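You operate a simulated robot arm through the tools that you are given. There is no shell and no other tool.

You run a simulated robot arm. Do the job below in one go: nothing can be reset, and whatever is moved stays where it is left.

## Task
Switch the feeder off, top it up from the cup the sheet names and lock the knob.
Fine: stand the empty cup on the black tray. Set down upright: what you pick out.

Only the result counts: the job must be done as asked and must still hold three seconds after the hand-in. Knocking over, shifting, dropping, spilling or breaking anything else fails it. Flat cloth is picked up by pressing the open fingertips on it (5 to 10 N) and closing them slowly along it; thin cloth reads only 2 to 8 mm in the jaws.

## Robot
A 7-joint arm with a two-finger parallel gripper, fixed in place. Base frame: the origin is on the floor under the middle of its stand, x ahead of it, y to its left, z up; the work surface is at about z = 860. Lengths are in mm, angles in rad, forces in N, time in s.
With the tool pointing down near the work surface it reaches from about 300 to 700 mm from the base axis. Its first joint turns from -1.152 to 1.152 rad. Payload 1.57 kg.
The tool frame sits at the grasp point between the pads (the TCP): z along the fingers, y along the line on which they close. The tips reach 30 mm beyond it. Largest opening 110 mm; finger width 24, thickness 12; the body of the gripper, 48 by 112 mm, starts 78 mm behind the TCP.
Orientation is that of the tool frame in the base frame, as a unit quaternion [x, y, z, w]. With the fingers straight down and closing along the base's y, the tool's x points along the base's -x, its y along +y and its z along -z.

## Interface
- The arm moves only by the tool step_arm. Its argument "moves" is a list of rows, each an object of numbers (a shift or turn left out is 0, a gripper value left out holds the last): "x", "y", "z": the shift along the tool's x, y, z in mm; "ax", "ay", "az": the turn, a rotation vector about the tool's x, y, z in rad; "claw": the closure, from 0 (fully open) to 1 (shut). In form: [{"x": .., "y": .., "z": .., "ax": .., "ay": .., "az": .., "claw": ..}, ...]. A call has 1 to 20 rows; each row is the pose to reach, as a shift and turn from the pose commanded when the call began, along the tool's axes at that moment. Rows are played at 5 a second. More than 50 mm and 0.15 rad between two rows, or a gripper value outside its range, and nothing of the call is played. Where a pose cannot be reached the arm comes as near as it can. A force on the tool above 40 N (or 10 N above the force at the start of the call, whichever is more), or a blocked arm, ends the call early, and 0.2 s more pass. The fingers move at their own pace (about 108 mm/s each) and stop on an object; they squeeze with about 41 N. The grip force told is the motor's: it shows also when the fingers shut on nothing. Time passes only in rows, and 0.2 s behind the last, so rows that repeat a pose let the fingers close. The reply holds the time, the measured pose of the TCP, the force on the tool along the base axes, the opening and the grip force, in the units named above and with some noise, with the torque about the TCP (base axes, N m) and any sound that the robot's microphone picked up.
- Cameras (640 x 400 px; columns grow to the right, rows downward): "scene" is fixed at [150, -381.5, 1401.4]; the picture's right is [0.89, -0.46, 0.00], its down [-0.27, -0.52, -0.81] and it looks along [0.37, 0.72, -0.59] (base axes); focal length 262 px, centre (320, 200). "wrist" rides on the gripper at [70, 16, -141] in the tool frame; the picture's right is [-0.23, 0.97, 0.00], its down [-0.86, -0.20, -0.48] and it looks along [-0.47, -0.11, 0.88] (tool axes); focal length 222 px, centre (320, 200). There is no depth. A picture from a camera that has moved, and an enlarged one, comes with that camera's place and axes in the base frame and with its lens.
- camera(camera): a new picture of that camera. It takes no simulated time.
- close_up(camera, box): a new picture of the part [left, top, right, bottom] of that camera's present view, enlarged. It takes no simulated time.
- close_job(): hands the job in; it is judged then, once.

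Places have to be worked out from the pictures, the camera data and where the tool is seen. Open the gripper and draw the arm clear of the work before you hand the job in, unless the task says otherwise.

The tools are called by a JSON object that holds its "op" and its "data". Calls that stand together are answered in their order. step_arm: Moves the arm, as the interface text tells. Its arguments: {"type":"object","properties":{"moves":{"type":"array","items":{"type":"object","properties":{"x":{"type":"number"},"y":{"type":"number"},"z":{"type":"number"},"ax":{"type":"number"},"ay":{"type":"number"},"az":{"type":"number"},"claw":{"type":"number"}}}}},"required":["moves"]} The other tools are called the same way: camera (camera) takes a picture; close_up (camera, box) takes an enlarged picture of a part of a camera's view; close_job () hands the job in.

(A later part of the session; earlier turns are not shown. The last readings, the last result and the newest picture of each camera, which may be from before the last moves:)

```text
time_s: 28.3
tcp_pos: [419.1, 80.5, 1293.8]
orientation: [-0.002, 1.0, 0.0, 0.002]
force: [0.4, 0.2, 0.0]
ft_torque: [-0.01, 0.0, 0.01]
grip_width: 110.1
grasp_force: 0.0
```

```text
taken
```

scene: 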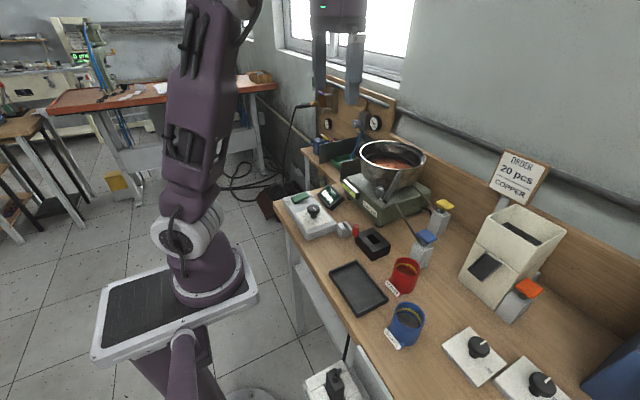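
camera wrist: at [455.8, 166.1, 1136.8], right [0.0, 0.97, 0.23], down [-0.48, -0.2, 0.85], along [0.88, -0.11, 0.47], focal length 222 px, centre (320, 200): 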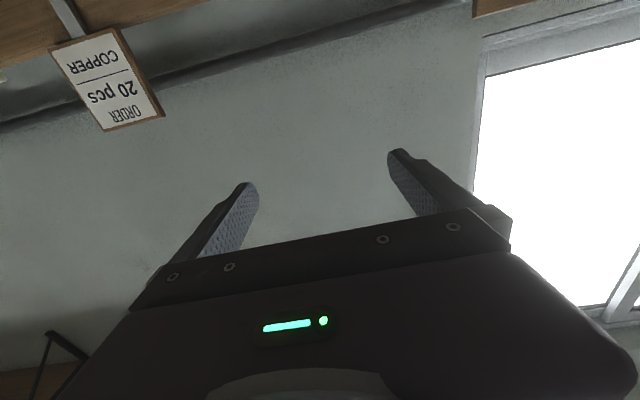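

Posture is back with the elbow up. I now go to a carrying/approach orientation (tool 60° from vertical, heading −20°) well above the red cup's near side to check reach and posture.

{"op": "step_arm", "data": {"moves": [{"x": -1.7, "y": -19.4, "z": 22.4, "ax": 0.02, "ay": -0.115, "az": 0.035}, {"x": -3.3, "y": -38.9, "z": 44.9, "ax": 0.041, "ay": -0.23, "az": 0.07}, {"x": -5, "y": -58.3, "z": 67.3, "ax": 0.061, "ay": -0.345, "az": 0.105}, {"x": -6.7, "y": -77.8, "z": 89.8, "ax": 0.081, "ay": -0.46, "az": 0.141}, {"x": -8.3, "y": -97.2, "z": 112.2, "ax": 0.101, "ay": -0.575, "az": 0.176}, {"x": -10, "y": -116.7, "z": 134.7, "ax": 0.122, "ay": -0.691, "az": 0.211}, {"x": -11.7, "y": -136.1, "z": 157.1, "ax": 0.142, "ay": -0.806, "az": 0.246}, {"x": -13.3, "y": -155.6, "z": 179.6, "ax": 0.162, "ay": -0.921, "az": 0.281}, {"x": -15, "y": -175, "z": 202, "ax": 0.183, "ay": -1.036, "az": 0.316}, {"x": -15, "y": -175, "z": 202, "ax": 0.183, "ay": -1.036, "az": 0.316}]}}

{"op": "camera", "data": {"camera": "scene"}}

{"op": "camera", "data": {"camera": "wrist"}}

```text
time_s: 30.5
tcp_pos: [451.3, -75.4, 1133.7]
orientation: [0.122, 0.866, -0.079, 0.478]
force: [0.8, 0.1, 0.3]
ft_torque: [-0.05, -0.04, -0.04]
grip_width: 110.1
grasp_force: 0.0
out of reach, approached as far as the arm can: row 8, 9, 10
```

```text
taken
```

scene: 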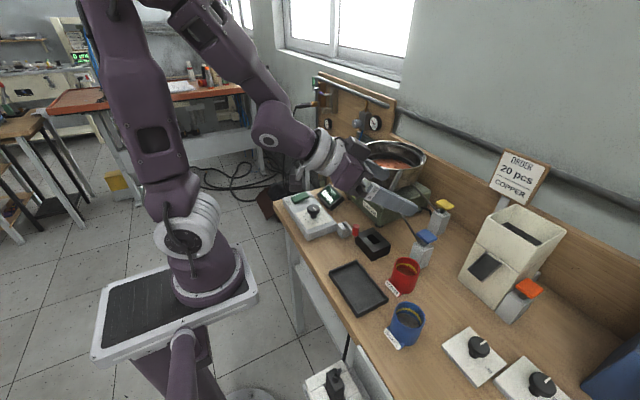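

```text
taken
camera wrist: at [305.5, -14.3, 1148.1], right [0.4, 0.9, 0.17], down [-0.01, -0.19, 0.98], along [0.92, -0.39, -0.07], focal length 222 px, centre (320, 200)
```

wrist: 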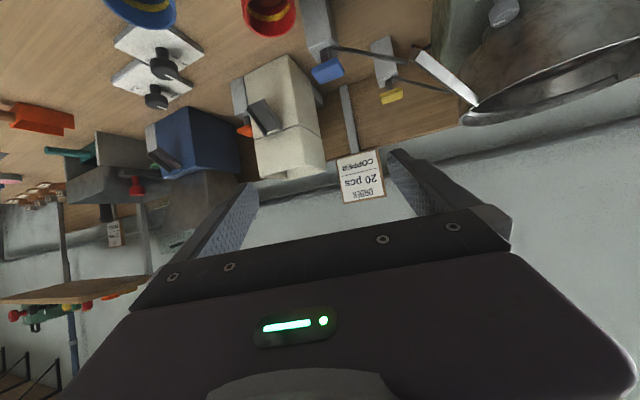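

That point was too close to the base for this tilt; the arm stopped near (451, −75, 1134) without harm. Farther out should work, so I try directly above the cup at (507, −121, 1060) for a straight descent with fingers straddling it.

{"op": "step_arm", "data": {"moves": [{"x": 7, "y": -6.6, "z": 24, "ax": 0.01, "ay": -0.009, "az": 0.012}, {"x": 13.9, "y": -13.2, "z": 48.1, "ax": 0.02, "ay": -0.018, "az": 0.023}, {"x": 20.9, "y": -19.9, "z": 72.1, "ax": 0.029, "ay": -0.026, "az": 0.035}, {"x": 27.8, "y": -26.5, "z": 96.2, "ax": 0.039, "ay": -0.035, "az": 0.047}, {"x": 27.8, "y": -26.5, "z": 96.2, "ax": 0.039, "ay": -0.035, "az": 0.047}]}}

{"op": "camera", "data": {"camera": "scene"}}

{"op": "camera", "data": {"camera": "wrist"}}

```text
time_s: 31.7
tcp_pos: [508.3, -120.0, 1062.1]
orientation: [0.15, 0.853, -0.086, 0.493]
force: [0.2, -0.3, 0.1]
ft_torque: [-0.04, 0.01, -0.05]
grip_width: 110.0
grasp_force: 0.0
out of reach, approached as far as the arm can: row 1
```

```text
taken
```

scene: 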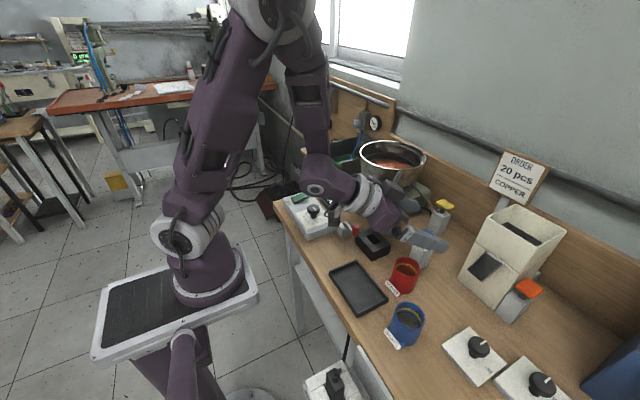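

```text
taken
camera wrist: at [365.1, -52.4, 1069.4], right [0.44, 0.88, 0.2], down [-0.06, -0.19, 0.98], along [0.9, -0.44, -0.03], focal length 222 px, centre (320, 200)
```

wrist: 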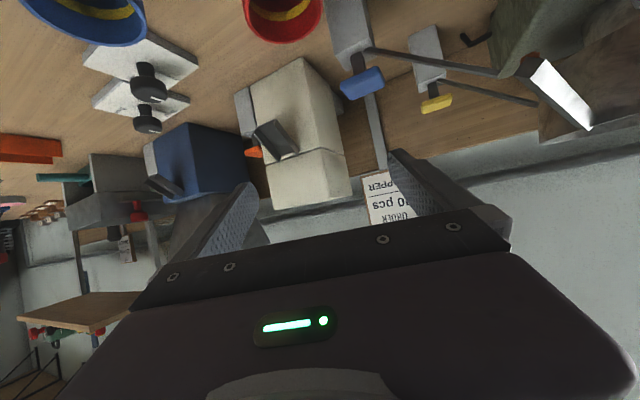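

The pose above the cup is reached with the elbow up. Next I rehearse the carry to the bowl: same tilt, yaw to +13°, TCP (660, 145, 1180).

{"op": "step_arm", "data": {"moves": [{"x": -12.8, "y": 30.1, "z": -1.4, "ax": -0.05, "az": -0.029}, {"x": -25.7, "y": 60.2, "z": -2.8, "ax": -0.1, "az": -0.058}, {"x": -38.5, "y": 90.3, "z": -4.1, "ax": -0.15, "az": -0.086}, {"x": -51.3, "y": 120.4, "z": -5.5, "ax": -0.2, "az": -0.115}, {"x": -64.2, "y": 150.6, "z": -6.9, "ax": -0.25, "az": -0.144}, {"x": -77, "y": 180.7, "z": -8.3, "ax": -0.299, "az": -0.173}, {"x": -89.8, "y": 210.8, "z": -9.7, "ax": -0.349, "az": -0.202}, {"x": -102.6, "y": 240.9, "z": -11, "ax": -0.399, "az": -0.23}, {"x": -115.5, "y": 271, "z": -12.4, "ax": -0.449, "az": -0.259}, {"x": -128.3, "y": 301.1, "z": -13.8, "ax": -0.499, "az": -0.288}, {"x": -128.3, "y": 301.1, "z": -13.8, "ax": -0.499, "az": -0.288}]}}

{"op": "camera", "data": {"camera": "scene"}}

{"op": "camera", "data": {"camera": "wrist"}}

```text
time_s: 34.1
tcp_pos: [659.1, 145.9, 1179.5]
orientation: [-0.098, 0.86, 0.057, 0.498]
force: [0.1, 0.4, -0.7]
ft_torque: [-0.02, 0.0, -0.02]
grip_width: 110.1
grasp_force: 0.1
```

```text
taken
```

scene: 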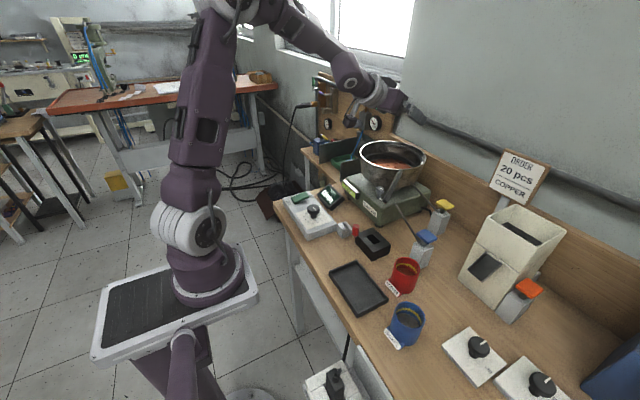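

```text
taken
camera wrist: at [501.5, 125.3, 1188.9], right [-0.11, 0.97, 0.2], down [0.06, -0.19, 0.98], along [0.99, 0.12, -0.03], focal length 222 px, centre (320, 200)
```

wrist: 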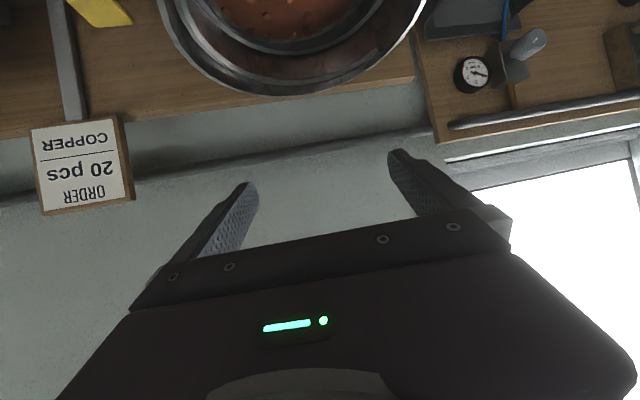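

The carry pose over the bowl works. I rehearse the pouring motion here: pitch up to horizontal, then roll negative, watching posture.

{"op": "step_arm", "data": {"moves": [{"ay": -0.131}, {"ay": -0.262}, {"ay": -0.393}, {"ay": -0.524}, {"ay": -0.524}]}}

{"op": "step_arm", "data": {"moves": [{"az": -0.14}, {"az": -0.28}, {"az": -0.42}, {"az": -0.56}, {"az": -0.7}, {"az": -0.84}, {"az": -0.98}, {"az": -1.12}, {"az": -1.12}]}}

{"op": "camera", "data": {"camera": "scene"}}

```text
time_s: 35.3
tcp_pos: [658.3, 145.6, 1180.1]
orientation: [-0.081, 0.701, 0.082, 0.704]
force: [-0.6, 0.7, -0.6]
ft_torque: [0.02, -0.03, 0.02]
grip_width: 110.3
grasp_force: 0.0
```

```text
time_s: 37.3
tcp_pos: [658.0, 146.3, 1180.6]
orientation: [-0.441, 0.552, -0.307, 0.638]
force: [-0.2, -0.4, -0.2]
ft_torque: [-0.02, -0.01, 0.04]
grip_width: 110.1
grasp_force: 0.1
```

```text
taken
```

scene: 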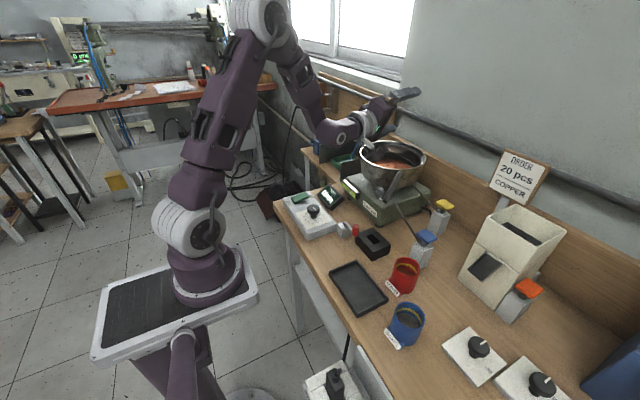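

The elbow stays up through −1.12 rad. I continue the roll to −2.3 rad.

{"op": "step_arm", "data": {"moves": [{"az": -0.14}, {"az": -0.28}, {"az": -0.42}, {"az": -0.56}, {"az": -0.7}, {"az": -0.84}, {"az": -0.98}, {"az": -1.12}, {"az": -1.26}, {"az": -1.26}]}}

{"op": "camera", "data": {"camera": "scene"}}

{"op": "camera", "data": {"camera": "wrist"}}

```text
time_s: 39.5
tcp_pos: [658.1, 146.2, 1181.3]
orientation: [0.681, -0.186, 0.624, -0.335]
force: [0.0, -0.2, -0.2]
ft_torque: [-0.02, -0.02, 0.03]
grip_width: 109.8
grasp_force: 0.1
```

```text
taken
```

scene: 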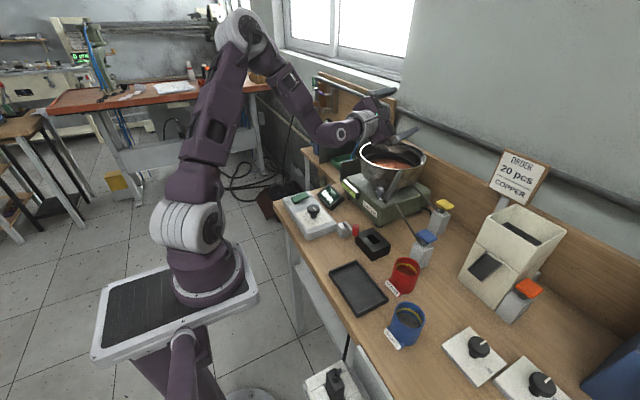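

```text
taken
camera wrist: at [534.3, 55.4, 1218.1], right [0.13, -0.53, -0.84], down [-0.63, 0.61, -0.48], along [0.77, 0.59, -0.26], focal length 222 px, centre (320, 200)
```

wrist: 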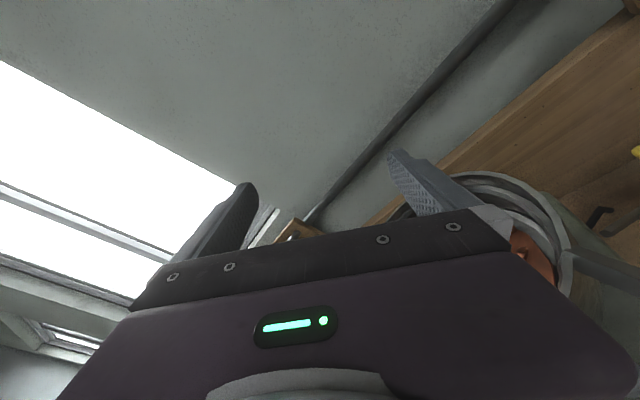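

The full roll works with the elbow staying up. I reverse the rehearsal: roll back, pitch back to the carry tilt.

{"op": "step_arm", "data": {"moves": [{"az": 0.14}, {"az": 0.28}, {"az": 0.42}, {"az": 0.56}, {"az": 0.7}, {"az": 0.84}, {"az": 0.98}, {"az": 1.12}, {"az": 1.26}, {"az": 1.4}, {"az": 1.54}, {"az": 1.68}, {"az": 1.82}, {"az": 1.96}, {"az": 2.1}, {"az": 2.24}, {"az": 2.38}, {"az": 2.38}]}}

{"op": "step_arm", "data": {"moves": [{"ay": 0.131}, {"ay": 0.262}, {"ay": 0.393}, {"ay": 0.524}, {"ay": 0.524}]}}

```text
time_s: 43.3
tcp_pos: [659.8, 145.8, 1181.9]
orientation: [-0.079, 0.701, 0.081, 0.704]
force: [0.2, -0.9, 0.1]
ft_torque: [0.0, -0.02, 0.01]
grip_width: 110.1
grasp_force: 0.0
```

```text
time_s: 44.5
tcp_pos: [659.5, 145.6, 1181.1]
orientation: [-0.098, 0.86, 0.056, 0.497]
force: [-0.2, 0.1, -0.5]
ft_torque: [0.01, 0.0, 0.0]
grip_width: 110.0
grasp_force: 0.1
```

Rehearsal done for pouring. Now I rehearse the placing pose over the tray: same tilt but heading −90° (tool pointing toward −y), TCP (404, −80, 1100).

{"op": "step_arm", "data": {"moves": [{"x": 16.9, "y": -12.5, "z": -16.9, "ax": 0.12, "az": 0.069}, {"x": 33.8, "y": -25, "z": -33.7, "ax": 0.24, "az": 0.138}, {"x": 50.7, "y": -37.4, "z": -50.6, "ax": 0.359, "az": 0.207}, {"x": 67.7, "y": -49.9, "z": -67.4, "ax": 0.479, "az": 0.277}, {"x": 84.6, "y": -62.4, "z": -84.3, "ax": 0.599, "az": 0.346}, {"x": 101.5, "y": -74.9, "z": -101.1, "ax": 0.719, "az": 0.415}, {"x": 118.4, "y": -87.3, "z": -118, "ax": 0.838, "az": 0.484}, {"x": 135.3, "y": -99.8, "z": -134.8, "ax": 0.958, "az": 0.553}, {"x": 152.2, "y": -112.3, "z": -151.7, "ax": 1.078, "az": 0.622}, {"x": 169.2, "y": -124.8, "z": -168.5, "ax": 1.198, "az": 0.692}, {"x": 186.1, "y": -137.2, "z": -185.4, "ax": 1.317, "az": 0.761}, {"x": 203, "y": -149.7, "z": -202.2, "ax": 1.437, "az": 0.83}, {"x": 219.9, "y": -162.2, "z": -219.1, "ax": 1.557, "az": 0.899}, {"x": 219.9, "y": -162.2, "z": -219.1, "ax": 1.557, "az": 0.899}]}}

{"op": "camera", "data": {"camera": "scene"}}

{"op": "camera", "data": {"camera": "wrist"}}

```text
time_s: 47.5
tcp_pos: [404.1, -80.9, 1099.1]
orientation: [0.613, 0.612, -0.353, 0.355]
force: [0.1, 0.0, -0.1]
ft_torque: [-0.01, -0.03, -0.01]
grip_width: 110.1
grasp_force: 0.1
out of reach, approached as far as the arm can: row 2, 3
```

```text
taken
```

scene: 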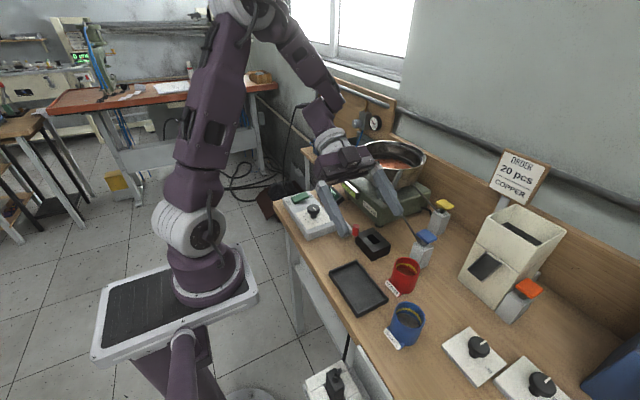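

```text
taken
camera wrist: at [419.7, 76.4, 1107.6], right [0.97, -0.11, 0.2], down [-0.2, -0.01, 0.98], along [-0.11, -0.99, -0.04], focal length 222 px, centre (320, 200)
```

wrist: 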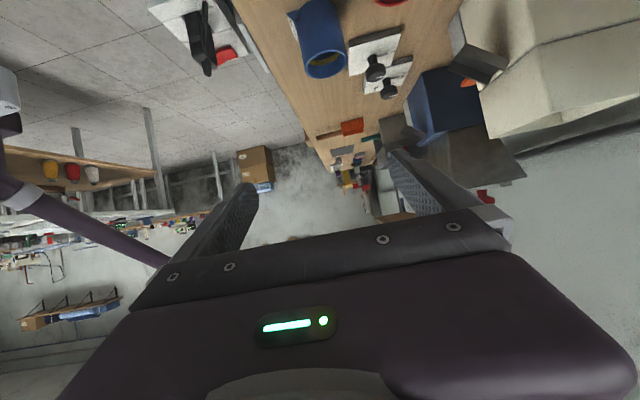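

Heading −90° over the tray is reachable. I test the descent there to z = 920 (tips stay ~25 mm above the tray rim).

{"op": "step_arm", "data": {"moves": [{"x": 31, "z": 17.9}, {"x": 62, "z": 35.8}, {"x": 93, "z": 53.7}, {"x": 124, "z": 71.6}, {"x": 155, "z": 89.5}, {"x": 155, "z": 89.5}]}}

{"op": "camera", "data": {"camera": "scene"}}

{"op": "close_up", "data": {"camera": "scene", "box": [280, 140, 440, 320]}}

```text
time_s: 48.9
tcp_pos: [405.5, -80.0, 919.3]
orientation: [0.613, 0.612, -0.352, 0.354]
force: [1.0, 0.4, -0.6]
ft_torque: [-0.01, 0.0, 0.01]
grip_width: 109.9
grasp_force: 0.0
```

```text
taken
```

scene: 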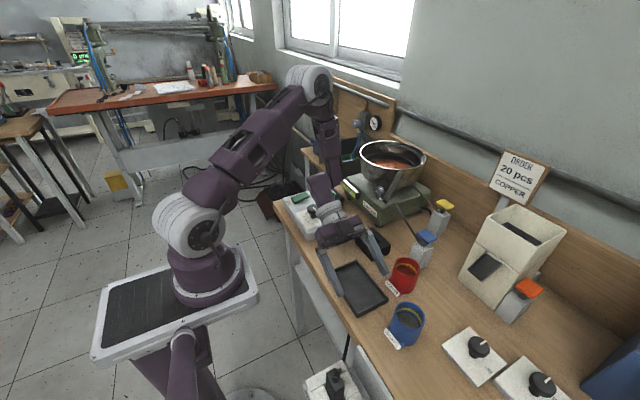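

```text
2.22 times, centred on (360, 230) of scene
camera zoom: at [150.0, -381.5, 1401.4], right [0.89, -0.46, 0.0], down [-0.27, -0.52, -0.81], along [0.37, 0.72, -0.59], focal length 583 px, centre (231, 133)
```

zoom: 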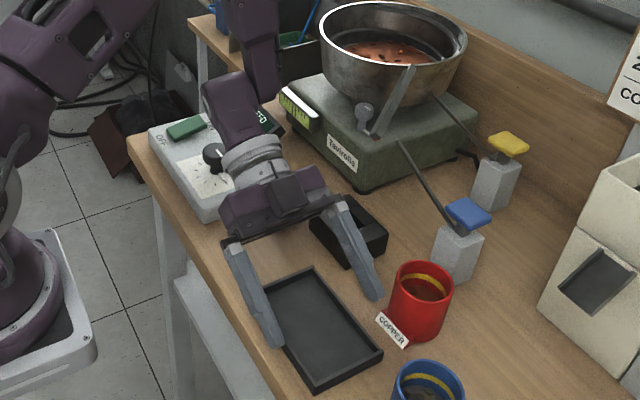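

The tray placing pose is reachable with no contact. I go back up and over to the point above the red cup.

{"op": "step_arm", "data": {"moves": [{"x": -31, "z": -17.9}, {"x": -62, "z": -35.8}, {"x": -93, "z": -53.7}, {"x": -124, "z": -71.6}, {"x": -155, "z": -89.5}, {"x": -155, "z": -89.5}]}}

{"op": "step_arm", "data": {"moves": [{"x": 1.4, "y": 11.3, "z": 6, "ax": -0.118, "az": -0.068}, {"x": 2.8, "y": 22.6, "z": 12, "ax": -0.235, "az": -0.136}, {"x": 4.2, "y": 33.9, "z": 18, "ax": -0.353, "az": -0.204}, {"x": 5.6, "y": 45.2, "z": 24, "ax": -0.47, "az": -0.272}, {"x": 7, "y": 56.5, "z": 30, "ax": -0.588, "az": -0.339}, {"x": 8.5, "y": 68, "z": 36, "ax": -0.705, "az": -0.407}, {"x": 9.9, "y": 79.5, "z": 42, "ax": -0.823, "az": -0.475}, {"x": 11.3, "y": 91, "z": 48, "ax": -0.94, "az": -0.543}, {"x": 12.7, "y": 102.5, "z": 54.1, "ax": -1.058, "az": -0.611}, {"x": 12.7, "y": 102.5, "z": 54.1, "ax": -1.058, "az": -0.611}]}}

{"op": "camera", "data": {"camera": "scene"}}

{"op": "close_up", "data": {"camera": "scene", "box": [350, 180, 470, 320]}}

```text
time_s: 50.3
tcp_pos: [404.7, -81.2, 1100.2]
orientation: [0.612, 0.613, -0.352, 0.355]
force: [-0.6, 0.7, -0.1]
ft_torque: [-0.02, 0.0, -0.02]
grip_width: 109.8
grasp_force: 0.2
```

```text
time_s: 52.5
tcp_pos: [506.1, -120.5, 1061.3]
orientation: [0.149, 0.853, -0.085, 0.493]
force: [0.3, -0.4, -0.6]
ft_torque: [0.0, 0.0, -0.01]
grip_width: 110.2
grasp_force: 0.0
```

```text
taken
```

scene: 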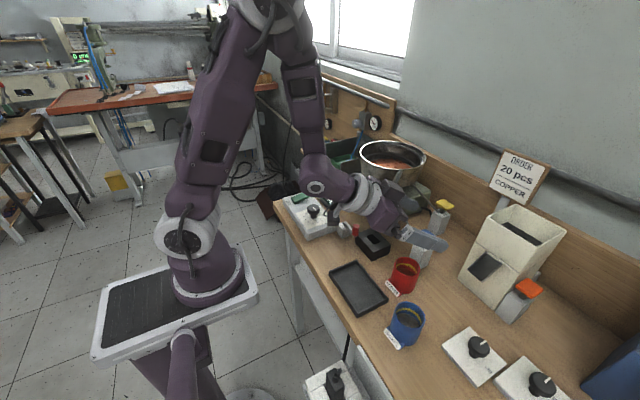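

```text
2.86 times, centred on (410, 250) of scene
camera zoom: at [149.9, -381.5, 1401.4], right [0.89, -0.46, 0.0], down [-0.27, -0.52, -0.81], along [0.37, 0.72, -0.59], focal length 750 px, centre (63, 57)
```

zoom: 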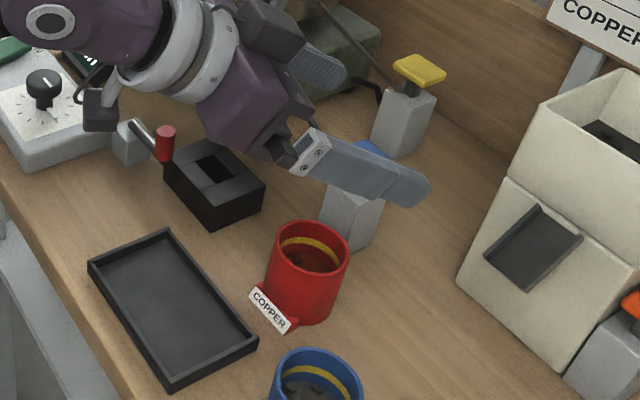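

The pose above the red cup is set; there is a camera housing under the wrist which will stay ~20 mm above the tray. I narrow the opening to ~90 mm and descend to z ≈ 935, then check alignment.

{"op": "step_arm", "data": {"moves": [{"x": 0, "z": 0, "claw": 0.18}, {"x": 28, "z": 16, "claw": 0.18}, {"x": 56, "z": 32, "claw": 0.18}, {"x": 84, "z": 48, "claw": 0.18}, {"x": 109, "z": 63, "claw": 0.18}, {"x": 109, "z": 63, "claw": 0.18}]}}

{"op": "close_up", "data": {"camera": "scene", "box": [350, 200, 450, 320]}}

{"op": "camera", "data": {"camera": "wrist"}}

```text
time_s: 53.9
tcp_pos: [507.0, -119.8, 934.7]
orientation: [0.151, 0.852, -0.087, 0.494]
force: [0.1, -0.5, -0.4]
ft_torque: [0.0, 0.0, 0.03]
grip_width: 90.3
grasp_force: 0.0
```

```text
3.33 times, centred on (400, 260) of scene
camera zoom: at [149.9, -381.5, 1401.4], right [0.89, -0.46, 0.0], down [-0.27, -0.52, -0.81], along [0.37, 0.72, -0.59], focal length 875 px, centre (53, 0)
```

zoom: 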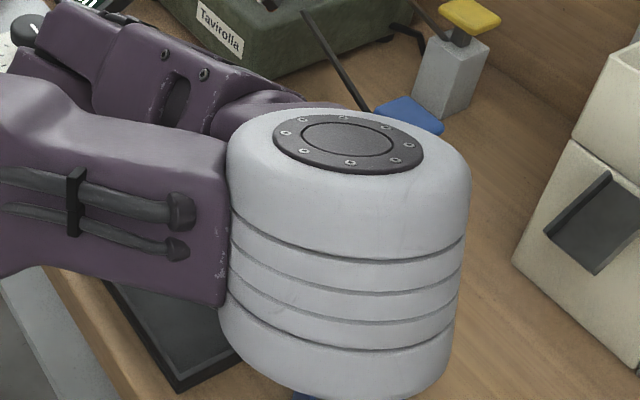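

```text
taken
camera wrist: at [364.0, -51.5, 944.4], right [0.44, 0.88, 0.2], down [-0.06, -0.19, 0.98], along [0.9, -0.44, -0.03], focal length 222 px, centre (320, 200)
```

wrist: 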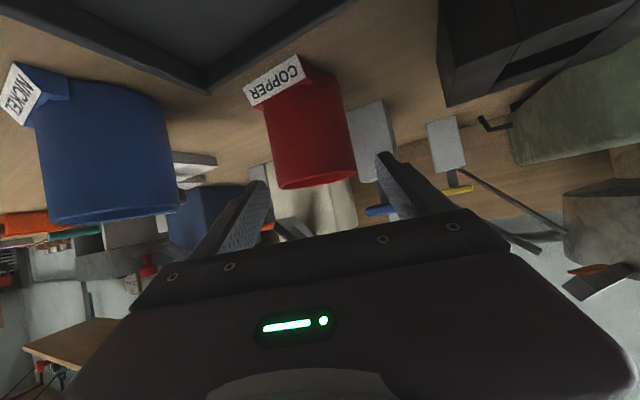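

The elbow has swung down on the near side again. I check the whole scene before doing anything further.

{"op": "camera", "data": {"camera": "scene"}}

```text
taken
```

scene: 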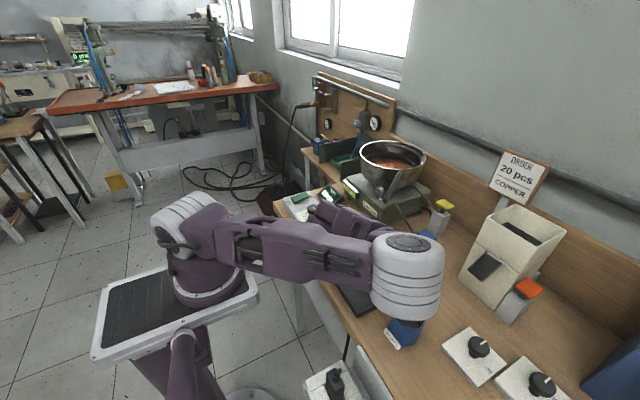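

The elbow dropped to the −y side at this pose (over the blue cup, roughly 45 mm above it), so this approach heading isn't acceptable. I retrace straight up and look whether the elbow recovers.

{"op": "step_arm", "data": {"moves": [{"x": -28, "z": -16}, {"x": -56, "z": -32}, {"x": -84, "z": -48}, {"x": -112, "z": -64.5}, {"x": -140, "z": -80.5}, {"x": -140, "z": -80.5}]}}

{"op": "camera", "data": {"camera": "scene"}}

```text
time_s: 55.3
tcp_pos: [507.4, -120.1, 1095.8]
orientation: [0.151, 0.853, -0.086, 0.493]
force: [-0.6, 0.4, 0.3]
ft_torque: [0.03, 0.01, 0.0]
grip_width: 90.4
grasp_force: 0.1
```

```text
taken
```

scene: 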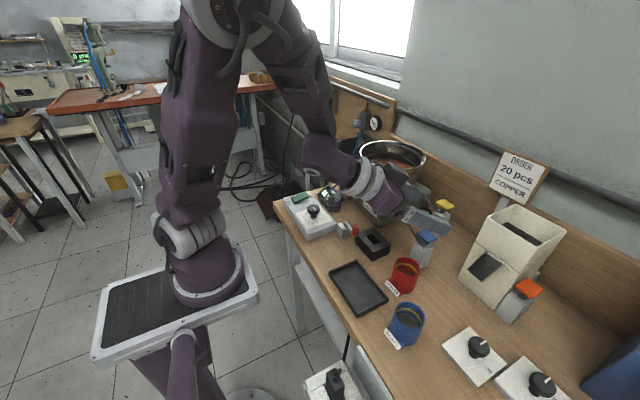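

The elbow came back up. I yaw to heading −75° in place above the cup (a heading like the one that worked over the tray) and check the posture.

{"op": "step_arm", "data": {"moves": [{"x": 4, "z": 2.4, "ax": 0.119, "az": 0.069}, {"x": 8.3, "z": 4.9, "ax": 0.237, "az": 0.137}, {"x": 12.4, "z": 7.3, "ax": 0.356, "az": 0.206}, {"x": 16.6, "z": 9.7, "ax": 0.475, "az": 0.274}, {"x": 20.7, "z": 12.1, "ax": 0.594, "az": 0.343}, {"x": 24.9, "z": 14.6, "ax": 0.712, "az": 0.411}, {"x": 29, "z": 17, "ax": 0.831, "az": 0.48}, {"x": 29, "z": 17, "ax": 0.831, "az": 0.48}]}}

{"op": "step_arm", "data": {"moves": [{"x": 28, "z": 16}, {"x": 56, "z": 32}, {"x": 78, "z": 45}, {"x": 78, "z": 45}]}}

{"op": "camera", "data": {"camera": "scene"}}

```text
time_s: 57.1
tcp_pos: [508.2, -120.8, 1063.7]
orientation: [0.527, 0.687, -0.303, 0.397]
force: [-1.0, -0.4, -0.4]
ft_torque: [0.0, 0.02, 0.04]
grip_width: 90.1
grasp_force: 0.0
```

```text
time_s: 57.9
tcp_pos: [508.8, -121.7, 983.5]
orientation: [0.531, 0.68, -0.302, 0.406]
force: [-5.0, -6.1, 12.9]
ft_torque: [1.83, -0.39, 0.4]
grip_width: 90.2
grasp_force: 0.2
stopped in row 4: the force on the tool passed its limit at 81 N (the readings are from after the stop); the commanded pose is now the measured one
```

```text
taken
```

scene: 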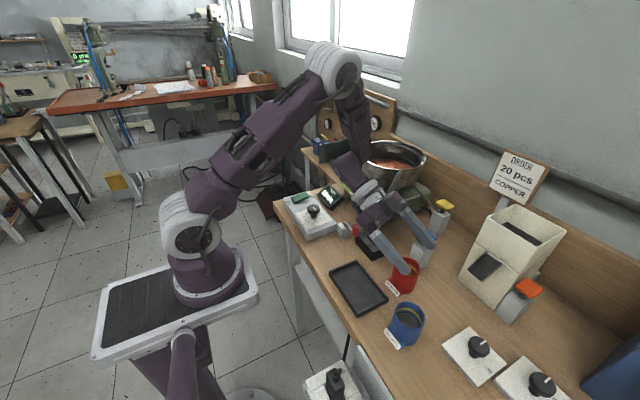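

The call stopped on a contact: from the torque it lies about 130 mm behind the TCP, where the chute end of the bowl (re-triangulated at ≈(528, 8, 1017)) sticks out above the black box. I retract straight up at once and inspect it.

{"op": "step_arm", "data": {"moves": [{"x": -10, "z": -6}, {"x": -30, "z": -17}, {"x": -60, "z": -34.5}, {"x": -95, "z": -55}, {"x": -125, "z": -72}, {"x": -125, "z": -72}]}}

{"op": "camera", "data": {"camera": "scene"}}

{"op": "close_up", "data": {"camera": "scene", "box": [330, 130, 460, 270]}}

```text
time_s: 59.3
tcp_pos: [506.2, -118.5, 1126.6]
orientation: [0.531, 0.681, -0.302, 0.402]
force: [0.4, 0.3, 1.0]
ft_torque: [-0.02, -0.03, 0.02]
grip_width: 90.3
grasp_force: 0.1
```

```text
taken
```

scene: 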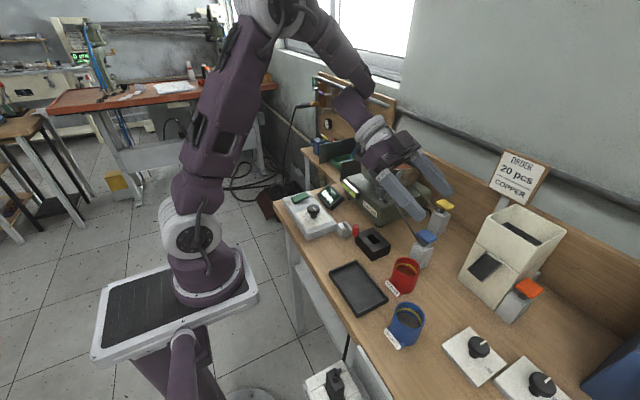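

```text
2.86 times, centred on (395, 200) of scene
camera zoom: at [150.0, -381.5, 1401.4], right [0.89, -0.46, 0.0], down [-0.27, -0.52, -0.81], along [0.37, 0.72, -0.59], focal length 750 px, centre (106, 200)
```

zoom: 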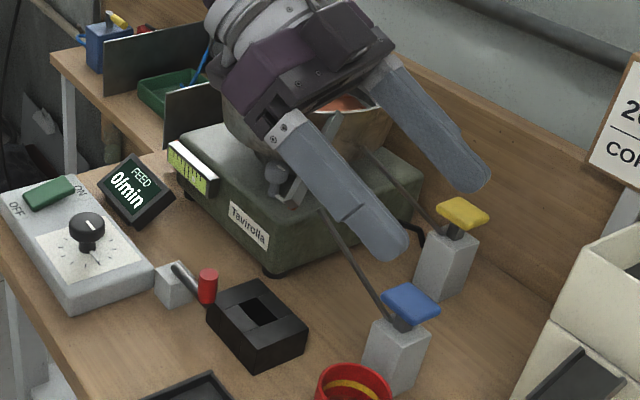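

I back off to the tool-down pose near the start to get an unobstructed look at the chute and feeder.

{"op": "step_arm", "data": {"moves": [{"x": 0, "y": -4.2, "z": -20.9, "ax": -0.057, "ay": 0.075, "az": -0.099}, {"x": 0, "y": -8.4, "z": -41.8, "ax": -0.113, "ay": 0.151, "az": -0.199}, {"x": 0, "y": -12.6, "z": -62.8, "ax": -0.17, "ay": 0.226, "az": -0.298}, {"x": 0, "y": -16.8, "z": -83.7, "ax": -0.226, "ay": 0.301, "az": -0.397}, {"x": 0, "y": -21, "z": -104.6, "ax": -0.283, "ay": 0.376, "az": -0.497}, {"x": 0, "y": -25.2, "z": -125.5, "ax": -0.339, "ay": 0.452, "az": -0.596}, {"x": 0, "y": -29.3, "z": -146.4, "ax": -0.396, "ay": 0.527, "az": -0.695}, {"x": 0, "y": -33.5, "z": -167.3, "ax": -0.452, "ay": 0.602, "az": -0.795}, {"x": 0, "y": -37.7, "z": -188.3, "ax": -0.509, "ay": 0.677, "az": -0.894}, {"x": 0, "y": -41.9, "z": -209.2, "ax": -0.565, "ay": 0.753, "az": -0.993}, {"x": -1, "y": -46.1, "z": -230.1, "ax": -0.622, "ay": 0.828, "az": -1.093}, {"x": -1, "y": -50.3, "z": -251, "ax": -0.678, "ay": 0.903, "az": -1.192}, {"x": -1, "y": -50.3, "z": -251, "ax": -0.678, "ay": 0.903, "az": -1.192}]}}

{"op": "camera", "data": {"camera": "scene"}}

{"op": "close_up", "data": {"camera": "scene", "box": [350, 130, 460, 240]}}

{"op": "camera", "data": {"camera": "wrist"}}

```text
time_s: 62.1
tcp_pos: [399.0, 77.6, 1250.4]
orientation: [-0.001, 1.0, -0.001, 0.0]
force: [0.4, -0.1, 0.5]
ft_torque: [0.04, 0.02, -0.02]
grip_width: 90.0
grasp_force: 0.2
out of reach, approached as far as the arm can: row 9
```

```text
taken
```

scene: 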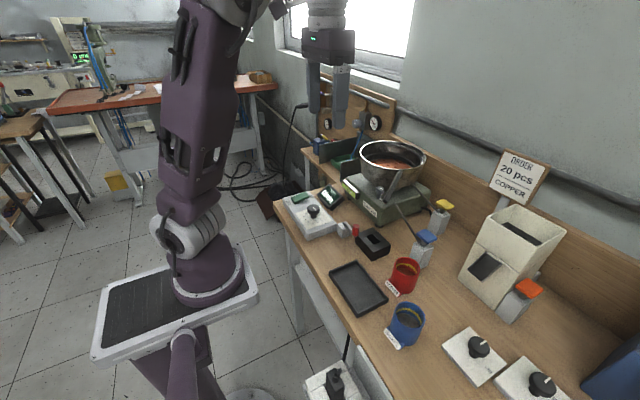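

```text
3.64 times, centred on (405, 185) of scene
camera zoom: at [150.0, -381.5, 1401.4], right [0.89, -0.46, 0.0], down [-0.27, -0.52, -0.81], along [0.37, 0.72, -0.59], focal length 954 px, centre (11, 254)
```

zoom: 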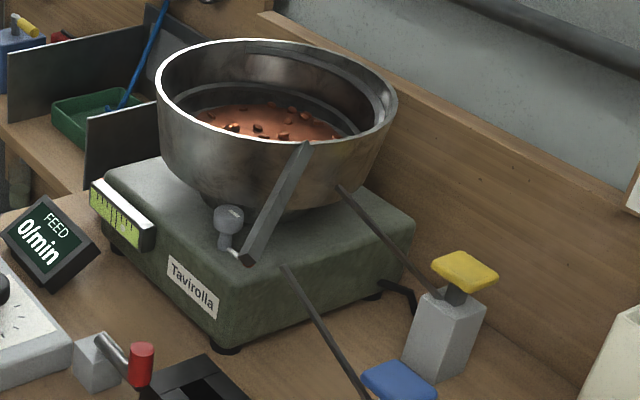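

```text
taken
camera wrist: at [328.9, 93.1, 1391.0], right [0.23, 0.97, 0.0], down [0.86, -0.2, 0.48], along [0.47, -0.11, -0.88], focal length 222 px, centre (320, 200)
```

wrist: 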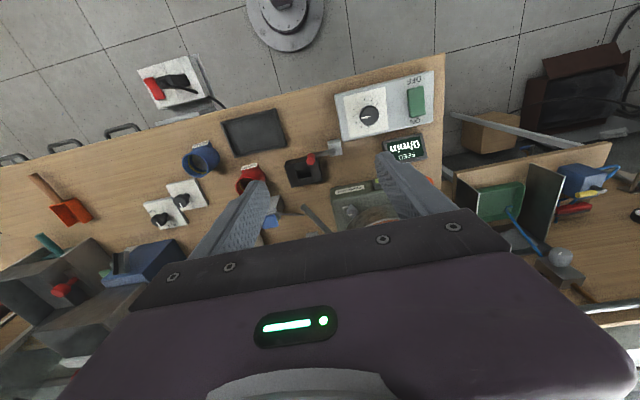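

The chute appears in the same place as before. I repeat the exact earlier close-up of the chute end and box to compare details.

{"op": "close_up", "data": {"camera": "scene", "box": [360, 165, 420, 225]}}

{"op": "close_up", "data": {"camera": "scene", "box": [325, 205, 400, 265]}}

{"op": "close_up", "data": {"camera": "wrist", "box": [260, 120, 400, 240]}}

```text
6.67 times, centred on (390, 195) of scene
camera zoom: at [150.0, -381.5, 1401.4], right [0.89, -0.46, 0.0], down [-0.27, -0.52, -0.81], along [0.37, 0.72, -0.59], focal length 1750 px, centre (-147, 233)
```

zoom: 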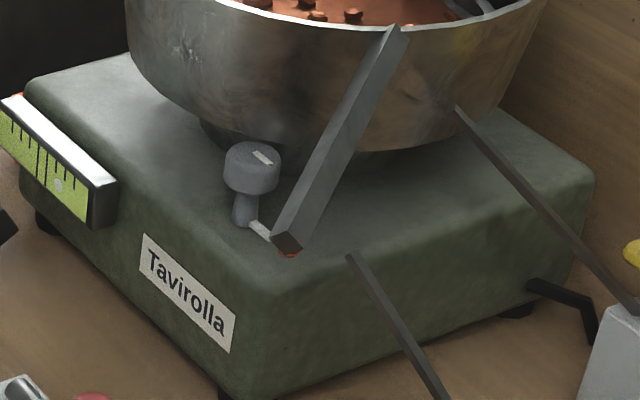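

```text
6.67 times, centred on (362, 235) of scene
camera zoom: at [150.0, -381.5, 1401.4], right [0.89, -0.46, 0.0], down [-0.27, -0.52, -0.81], along [0.37, 0.72, -0.59], focal length 1750 px, centre (37, -33)
```

zoom: 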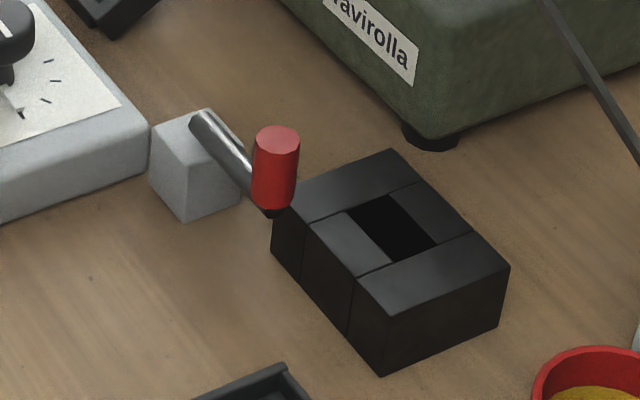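

```text
3.33 times, centred on (330, 180) of wrist
camera zoom: at [328.9, 93.1, 1391.0], right [0.23, 0.97, 0.0], down [0.86, -0.2, 0.48], along [0.47, -0.11, -0.88], focal length 740 px, centre (287, 267)
```

zoom: 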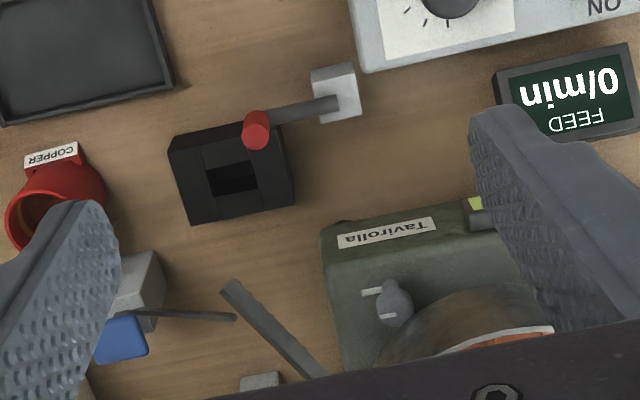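

Everything is exactly as before the touch (chute, bubble, box, lever unchanged). I choose a gentler tilt instead: 45° with heading −30°, which keeps the hand clear of chute, lever and cups, and test it high above the red cup.

{"op": "step_arm", "data": {"moves": [{"x": -12, "y": -22.1, "z": 18.9, "ax": 0.023, "ay": -0.085, "az": 0.055}, {"x": -24, "y": -44.1, "z": 37.8, "ax": 0.046, "ay": -0.17, "az": 0.11}, {"x": -36, "y": -66.2, "z": 56.7, "ax": 0.068, "ay": -0.256, "az": 0.165}, {"x": -48, "y": -88.3, "z": 75.6, "ax": 0.091, "ay": -0.341, "az": 0.221}, {"x": -60, "y": -110.3, "z": 94.4, "ax": 0.114, "ay": -0.426, "az": 0.276}, {"x": -72, "y": -132.4, "z": 113.3, "ax": 0.137, "ay": -0.511, "az": 0.331}, {"x": -84, "y": -154.5, "z": 132.2, "ax": 0.16, "ay": -0.597, "az": 0.386}, {"x": -96, "y": -176.5, "z": 151.1, "ax": 0.183, "ay": -0.682, "az": 0.441}, {"x": -108, "y": -198.6, "z": 170, "ax": 0.205, "ay": -0.767, "az": 0.496}, {"x": -108, "y": -198.6, "z": 170, "ax": 0.205, "ay": -0.767, "az": 0.496}]}}

{"op": "camera", "data": {"camera": "scene"}}

```text
time_s: 64.3
tcp_pos: [508.1, -119.1, 1080.7]
orientation: [0.24, 0.892, -0.1, 0.371]
force: [-0.6, -0.2, -0.7]
ft_torque: [0.01, -0.02, 0.0]
grip_width: 90.2
grasp_force: 0.1
```

```text
taken
```

scene: 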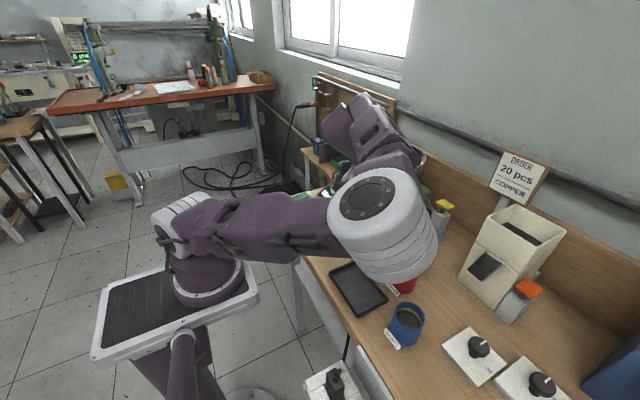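

The elbow swung to the −y side again with a near-radial tilt (near a wrist alignment). I retreat to the tool-down pose and will use a sideways tilt instead (tool coming from the −y side), which is away from that alignment.

{"op": "step_arm", "data": {"moves": [{"x": 1.8, "y": 13.1, "z": -28.5, "ax": -0.023, "ay": 0.085, "az": -0.055}, {"x": 3.6, "y": 26.2, "z": -57, "ax": -0.046, "ay": 0.17, "az": -0.11}, {"x": 5.4, "y": 39.3, "z": -85.5, "ax": -0.068, "ay": 0.256, "az": -0.165}, {"x": 7.2, "y": 52.4, "z": -114, "ax": -0.091, "ay": 0.341, "az": -0.221}, {"x": 9, "y": 65.6, "z": -142.6, "ax": -0.114, "ay": 0.426, "az": -0.276}, {"x": 10.8, "y": 78.7, "z": -171.1, "ax": -0.137, "ay": 0.511, "az": -0.331}, {"x": 12.6, "y": 91.8, "z": -199.6, "ax": -0.16, "ay": 0.597, "az": -0.386}, {"x": 14.4, "y": 104.9, "z": -228.1, "ax": -0.183, "ay": 0.682, "az": -0.441}, {"x": 16.2, "y": 118, "z": -256.6, "ax": -0.205, "ay": 0.767, "az": -0.496}, {"x": 16.2, "y": 118, "z": -256.6, "ax": -0.205, "ay": 0.767, "az": -0.496}]}}

{"op": "camera", "data": {"camera": "scene"}}

```text
time_s: 66.5
tcp_pos: [398.9, 78.1, 1251.6]
orientation: [-0.002, 1.0, 0.0, 0.0]
force: [0.0, 0.5, 0.4]
ft_torque: [0.04, 0.0, 0.04]
grip_width: 90.6
grasp_force: 0.0
```

```text
taken
```

scene: 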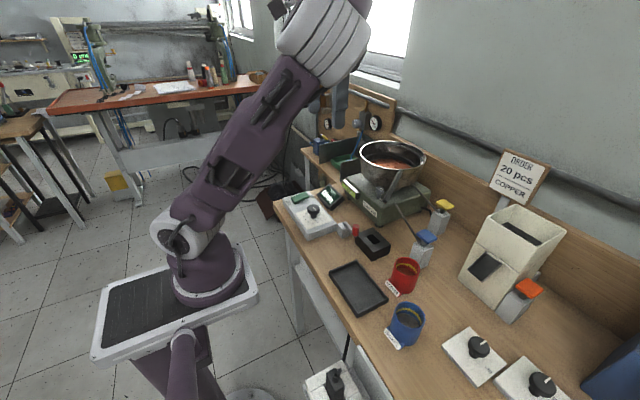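

The elbow is up again, leaning slightly. I move to above the red cup, tool down, yawing to heading +90° (fingers closing along x), and check the posture.

{"op": "step_arm", "data": {"moves": [{"x": -9, "y": -16.6, "z": 8.5, "az": -0.131}, {"x": -18, "y": -33.2, "z": 17, "az": -0.262}, {"x": -27, "y": -49.8, "z": 25.5, "az": -0.393}, {"x": -36, "y": -66.3, "z": 34, "az": -0.524}, {"x": -45, "y": -82.9, "z": 42.5, "az": -0.654}, {"x": -54, "y": -99.5, "z": 51, "az": -0.785}, {"x": -63, "y": -116.1, "z": 59.5, "az": -0.916}, {"x": -72, "y": -132.7, "z": 68, "az": -1.047}, {"x": -81, "y": -149.3, "z": 76.5, "az": -1.178}, {"x": -90, "y": -165.8, "z": 85, "az": -1.309}, {"x": -99, "y": -182.4, "z": 93.5, "az": -1.44}, {"x": -108, "y": -199, "z": 102, "az": -1.5708}, {"x": -108, "y": -199, "z": 102, "az": -1.5708}]}}

{"op": "camera", "data": {"camera": "scene"}}

{"op": "camera", "data": {"camera": "wrist"}}

```text
time_s: 69.3
tcp_pos: [327.6, 22.3, 1076.9]
orientation: [0.708, -0.707, 0.001, 0.0]
force: [0.6, 0.3, 0.5]
ft_torque: [0.01, -0.02, 0.03]
grip_width: 90.2
grasp_force: 0.0
out of reach, approached as far as the arm can: row 6, 7, 8, 9, 10, 11, 12, 13
```

```text
taken
```

scene: 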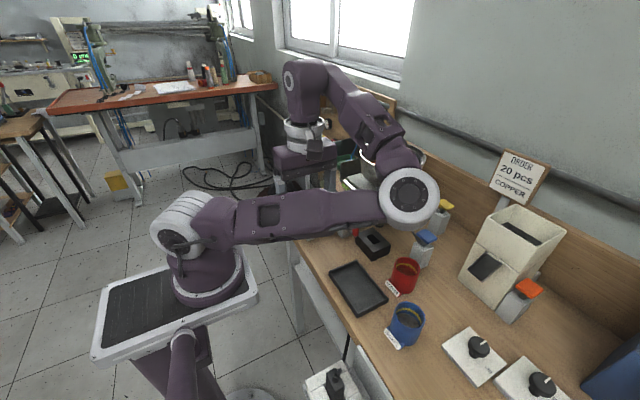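

```text
taken
camera wrist: at [311.3, -48.0, 1217.2], right [-0.97, 0.23, 0.0], down [0.2, 0.86, 0.48], along [0.11, 0.46, -0.88], focal length 222 px, centre (320, 200)
```

wrist: 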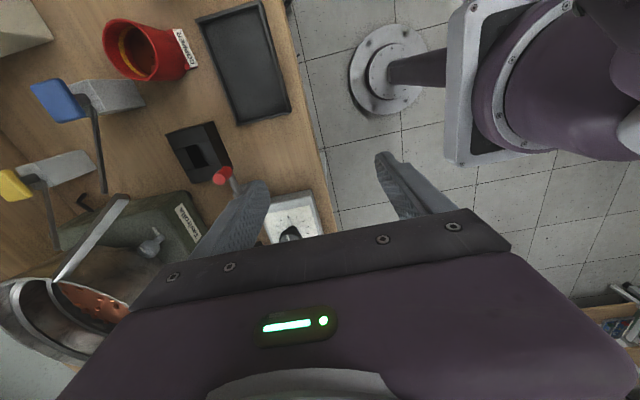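

Yawing that way hits a joint limit with the tool down. I return to the earlier tool-down pose at height to restore the posture.

{"op": "step_arm", "data": {"moves": [{"x": -5.4, "y": -0.8, "z": -14.4, "az": 0.131}, {"x": -10.8, "y": -1.7, "z": -28.8, "az": 0.262}, {"x": -16.3, "y": -2.5, "z": -43.3, "az": 0.393}, {"x": -21.7, "y": -3.3, "z": -57.7, "az": 0.524}, {"x": -27.1, "y": -4.2, "z": -72.1, "az": 0.654}, {"x": -32.5, "y": -5, "z": -86.5, "az": 0.785}, {"x": -37.9, "y": -5.8, "z": -100.9, "az": 0.916}, {"x": -43.3, "y": -6.7, "z": -115.3, "az": 1.047}, {"x": -48.8, "y": -7.5, "z": -129.8, "az": 1.178}, {"x": -54.2, "y": -8.3, "z": -144.2, "az": 1.309}, {"x": -59.6, "y": -9.2, "z": -158.6, "az": 1.44}, {"x": -65, "y": -10, "z": -173, "az": 1.5708}, {"x": -65, "y": -10, "z": -173, "az": 1.5708}, {"x": -65, "y": -10, "z": -173, "az": 1.5708}]}}

{"op": "camera", "data": {"camera": "scene"}}

```text
time_s: 72.3
tcp_pos: [343.7, 93.5, 1255.0]
orientation: [0.0, 1.0, 0.0, 0.001]
force: [0.5, 0.8, 0.2]
ft_torque: [0.02, 0.05, 0.02]
grip_width: 90.1
grasp_force: 0.0
```

```text
taken
```

scene: 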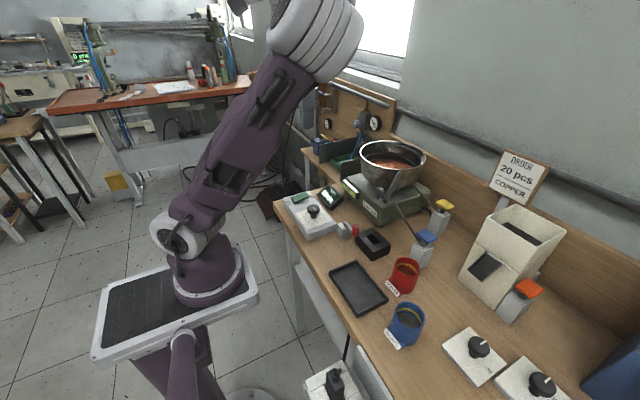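

The gripper is back at the start-like pose. I'll re-approach via an in-plane pitch-up farther out (which worked before), checking the elbow: target (560, 50, 1200) with 75° tilt.

{"op": "step_arm", "data": {"moves": [{"x": -21.6, "y": -4.3, "z": 5.5, "ay": -0.131}, {"x": -43.2, "y": -8.6, "z": 11, "ay": -0.262}, {"x": -64.8, "y": -12.9, "z": 16.5, "ay": -0.393}, {"x": -86.4, "y": -17.2, "z": 22, "ay": -0.524}, {"x": -108, "y": -21.5, "z": 27.5, "ay": -0.654}, {"x": -129.6, "y": -25.8, "z": 33, "ay": -0.785}, {"x": -151.2, "y": -30.1, "z": 38.5, "ay": -0.916}, {"x": -172.8, "y": -34.4, "z": 44, "ay": -1.047}, {"x": -194.4, "y": -38.7, "z": 49.5, "ay": -1.178}, {"x": -216, "y": -43, "z": 55, "ay": -1.309}, {"x": -216, "y": -43, "z": 55, "ay": -1.309}]}}

{"op": "camera", "data": {"camera": "scene"}}

```text
time_s: 74.7
tcp_pos: [559.7, 49.9, 1199.8]
orientation: [-0.002, 0.793, 0.0, 0.609]
force: [0.5, -0.2, -0.3]
ft_torque: [-0.03, 0.01, 0.02]
grip_width: 90.2
grasp_force: 0.1
```

```text
taken
```

scene: 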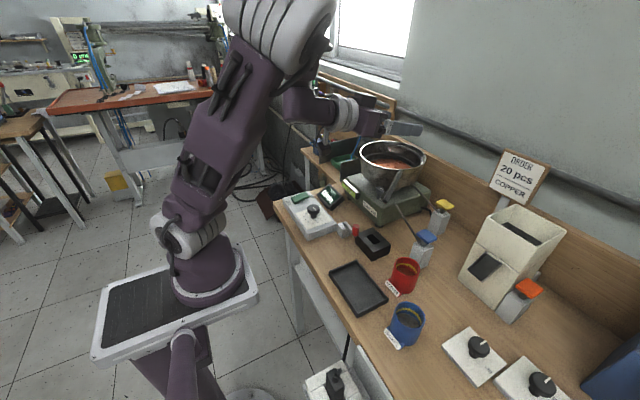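

Elbow is up. Now I move to above the red cup with 60° tilt and heading −45°, a heading that keeps the hand and its camera clear of both the chute and the red lever.

{"op": "step_arm", "data": {"moves": [{"x": 16.2, "y": -21.3, "z": -2.4, "ax": 0.091, "ay": 0.031, "az": 0.038}, {"x": 32.4, "y": -42.5, "z": -4.8, "ax": 0.182, "ay": 0.062, "az": 0.075}, {"x": 48.5, "y": -63.8, "z": -7.2, "ax": 0.273, "ay": 0.093, "az": 0.113}, {"x": 64.7, "y": -85, "z": -9.6, "ax": 0.364, "ay": 0.124, "az": 0.151}, {"x": 80.9, "y": -106.3, "z": -12, "ax": 0.455, "ay": 0.155, "az": 0.188}, {"x": 97, "y": -127.5, "z": -14.4, "ax": 0.546, "ay": 0.186, "az": 0.226}, {"x": 113.2, "y": -148.8, "z": -16.8, "ax": 0.637, "ay": 0.217, "az": 0.264}, {"x": 129.4, "y": -170, "z": -19.2, "ax": 0.728, "ay": 0.248, "az": 0.301}, {"x": 129.4, "y": -170, "z": -19.2, "ax": 0.728, "ay": 0.248, "az": 0.301}]}}

{"op": "camera", "data": {"camera": "scene"}}

```text
time_s: 76.7
tcp_pos: [507.9, -117.8, 1080.1]
orientation: [0.331, 0.8, -0.191, 0.463]
force: [0.4, 1.2, 0.2]
ft_torque: [-0.01, 0.0, 0.02]
grip_width: 90.3
grasp_force: 0.0
```

```text
taken
```

scene: 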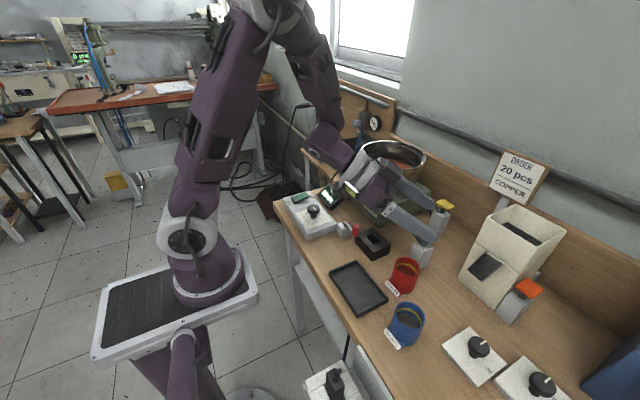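

Elbow up and clear. I descend 60 mm and check again.

{"op": "step_arm", "data": {"moves": [{"x": 17.3, "z": 10, "claw": 0.2}, {"x": 34.6, "z": 20, "claw": 0.2}, {"x": 52, "z": 30, "claw": 0.2}, {"x": 52, "z": 30, "claw": 0.2}]}}

{"op": "camera", "data": {"camera": "scene"}}

```text
time_s: 77.7
tcp_pos: [507.2, -119.2, 1019.0]
orientation: [0.331, 0.8, -0.192, 0.462]
force: [0.7, 0.2, -0.9]
ft_torque: [-0.01, 0.0, 0.0]
grip_width: 87.8
grasp_force: 0.1
```

```text
taken
```

scene: 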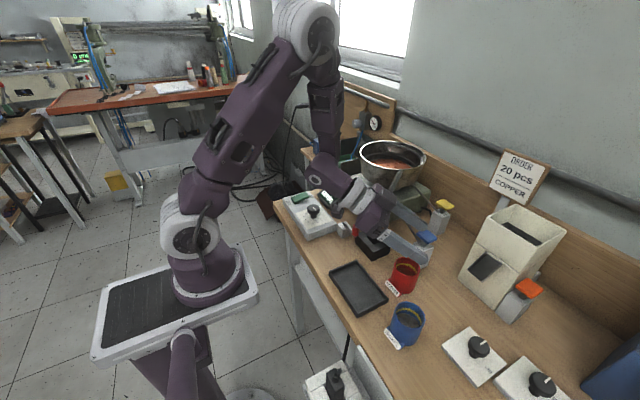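

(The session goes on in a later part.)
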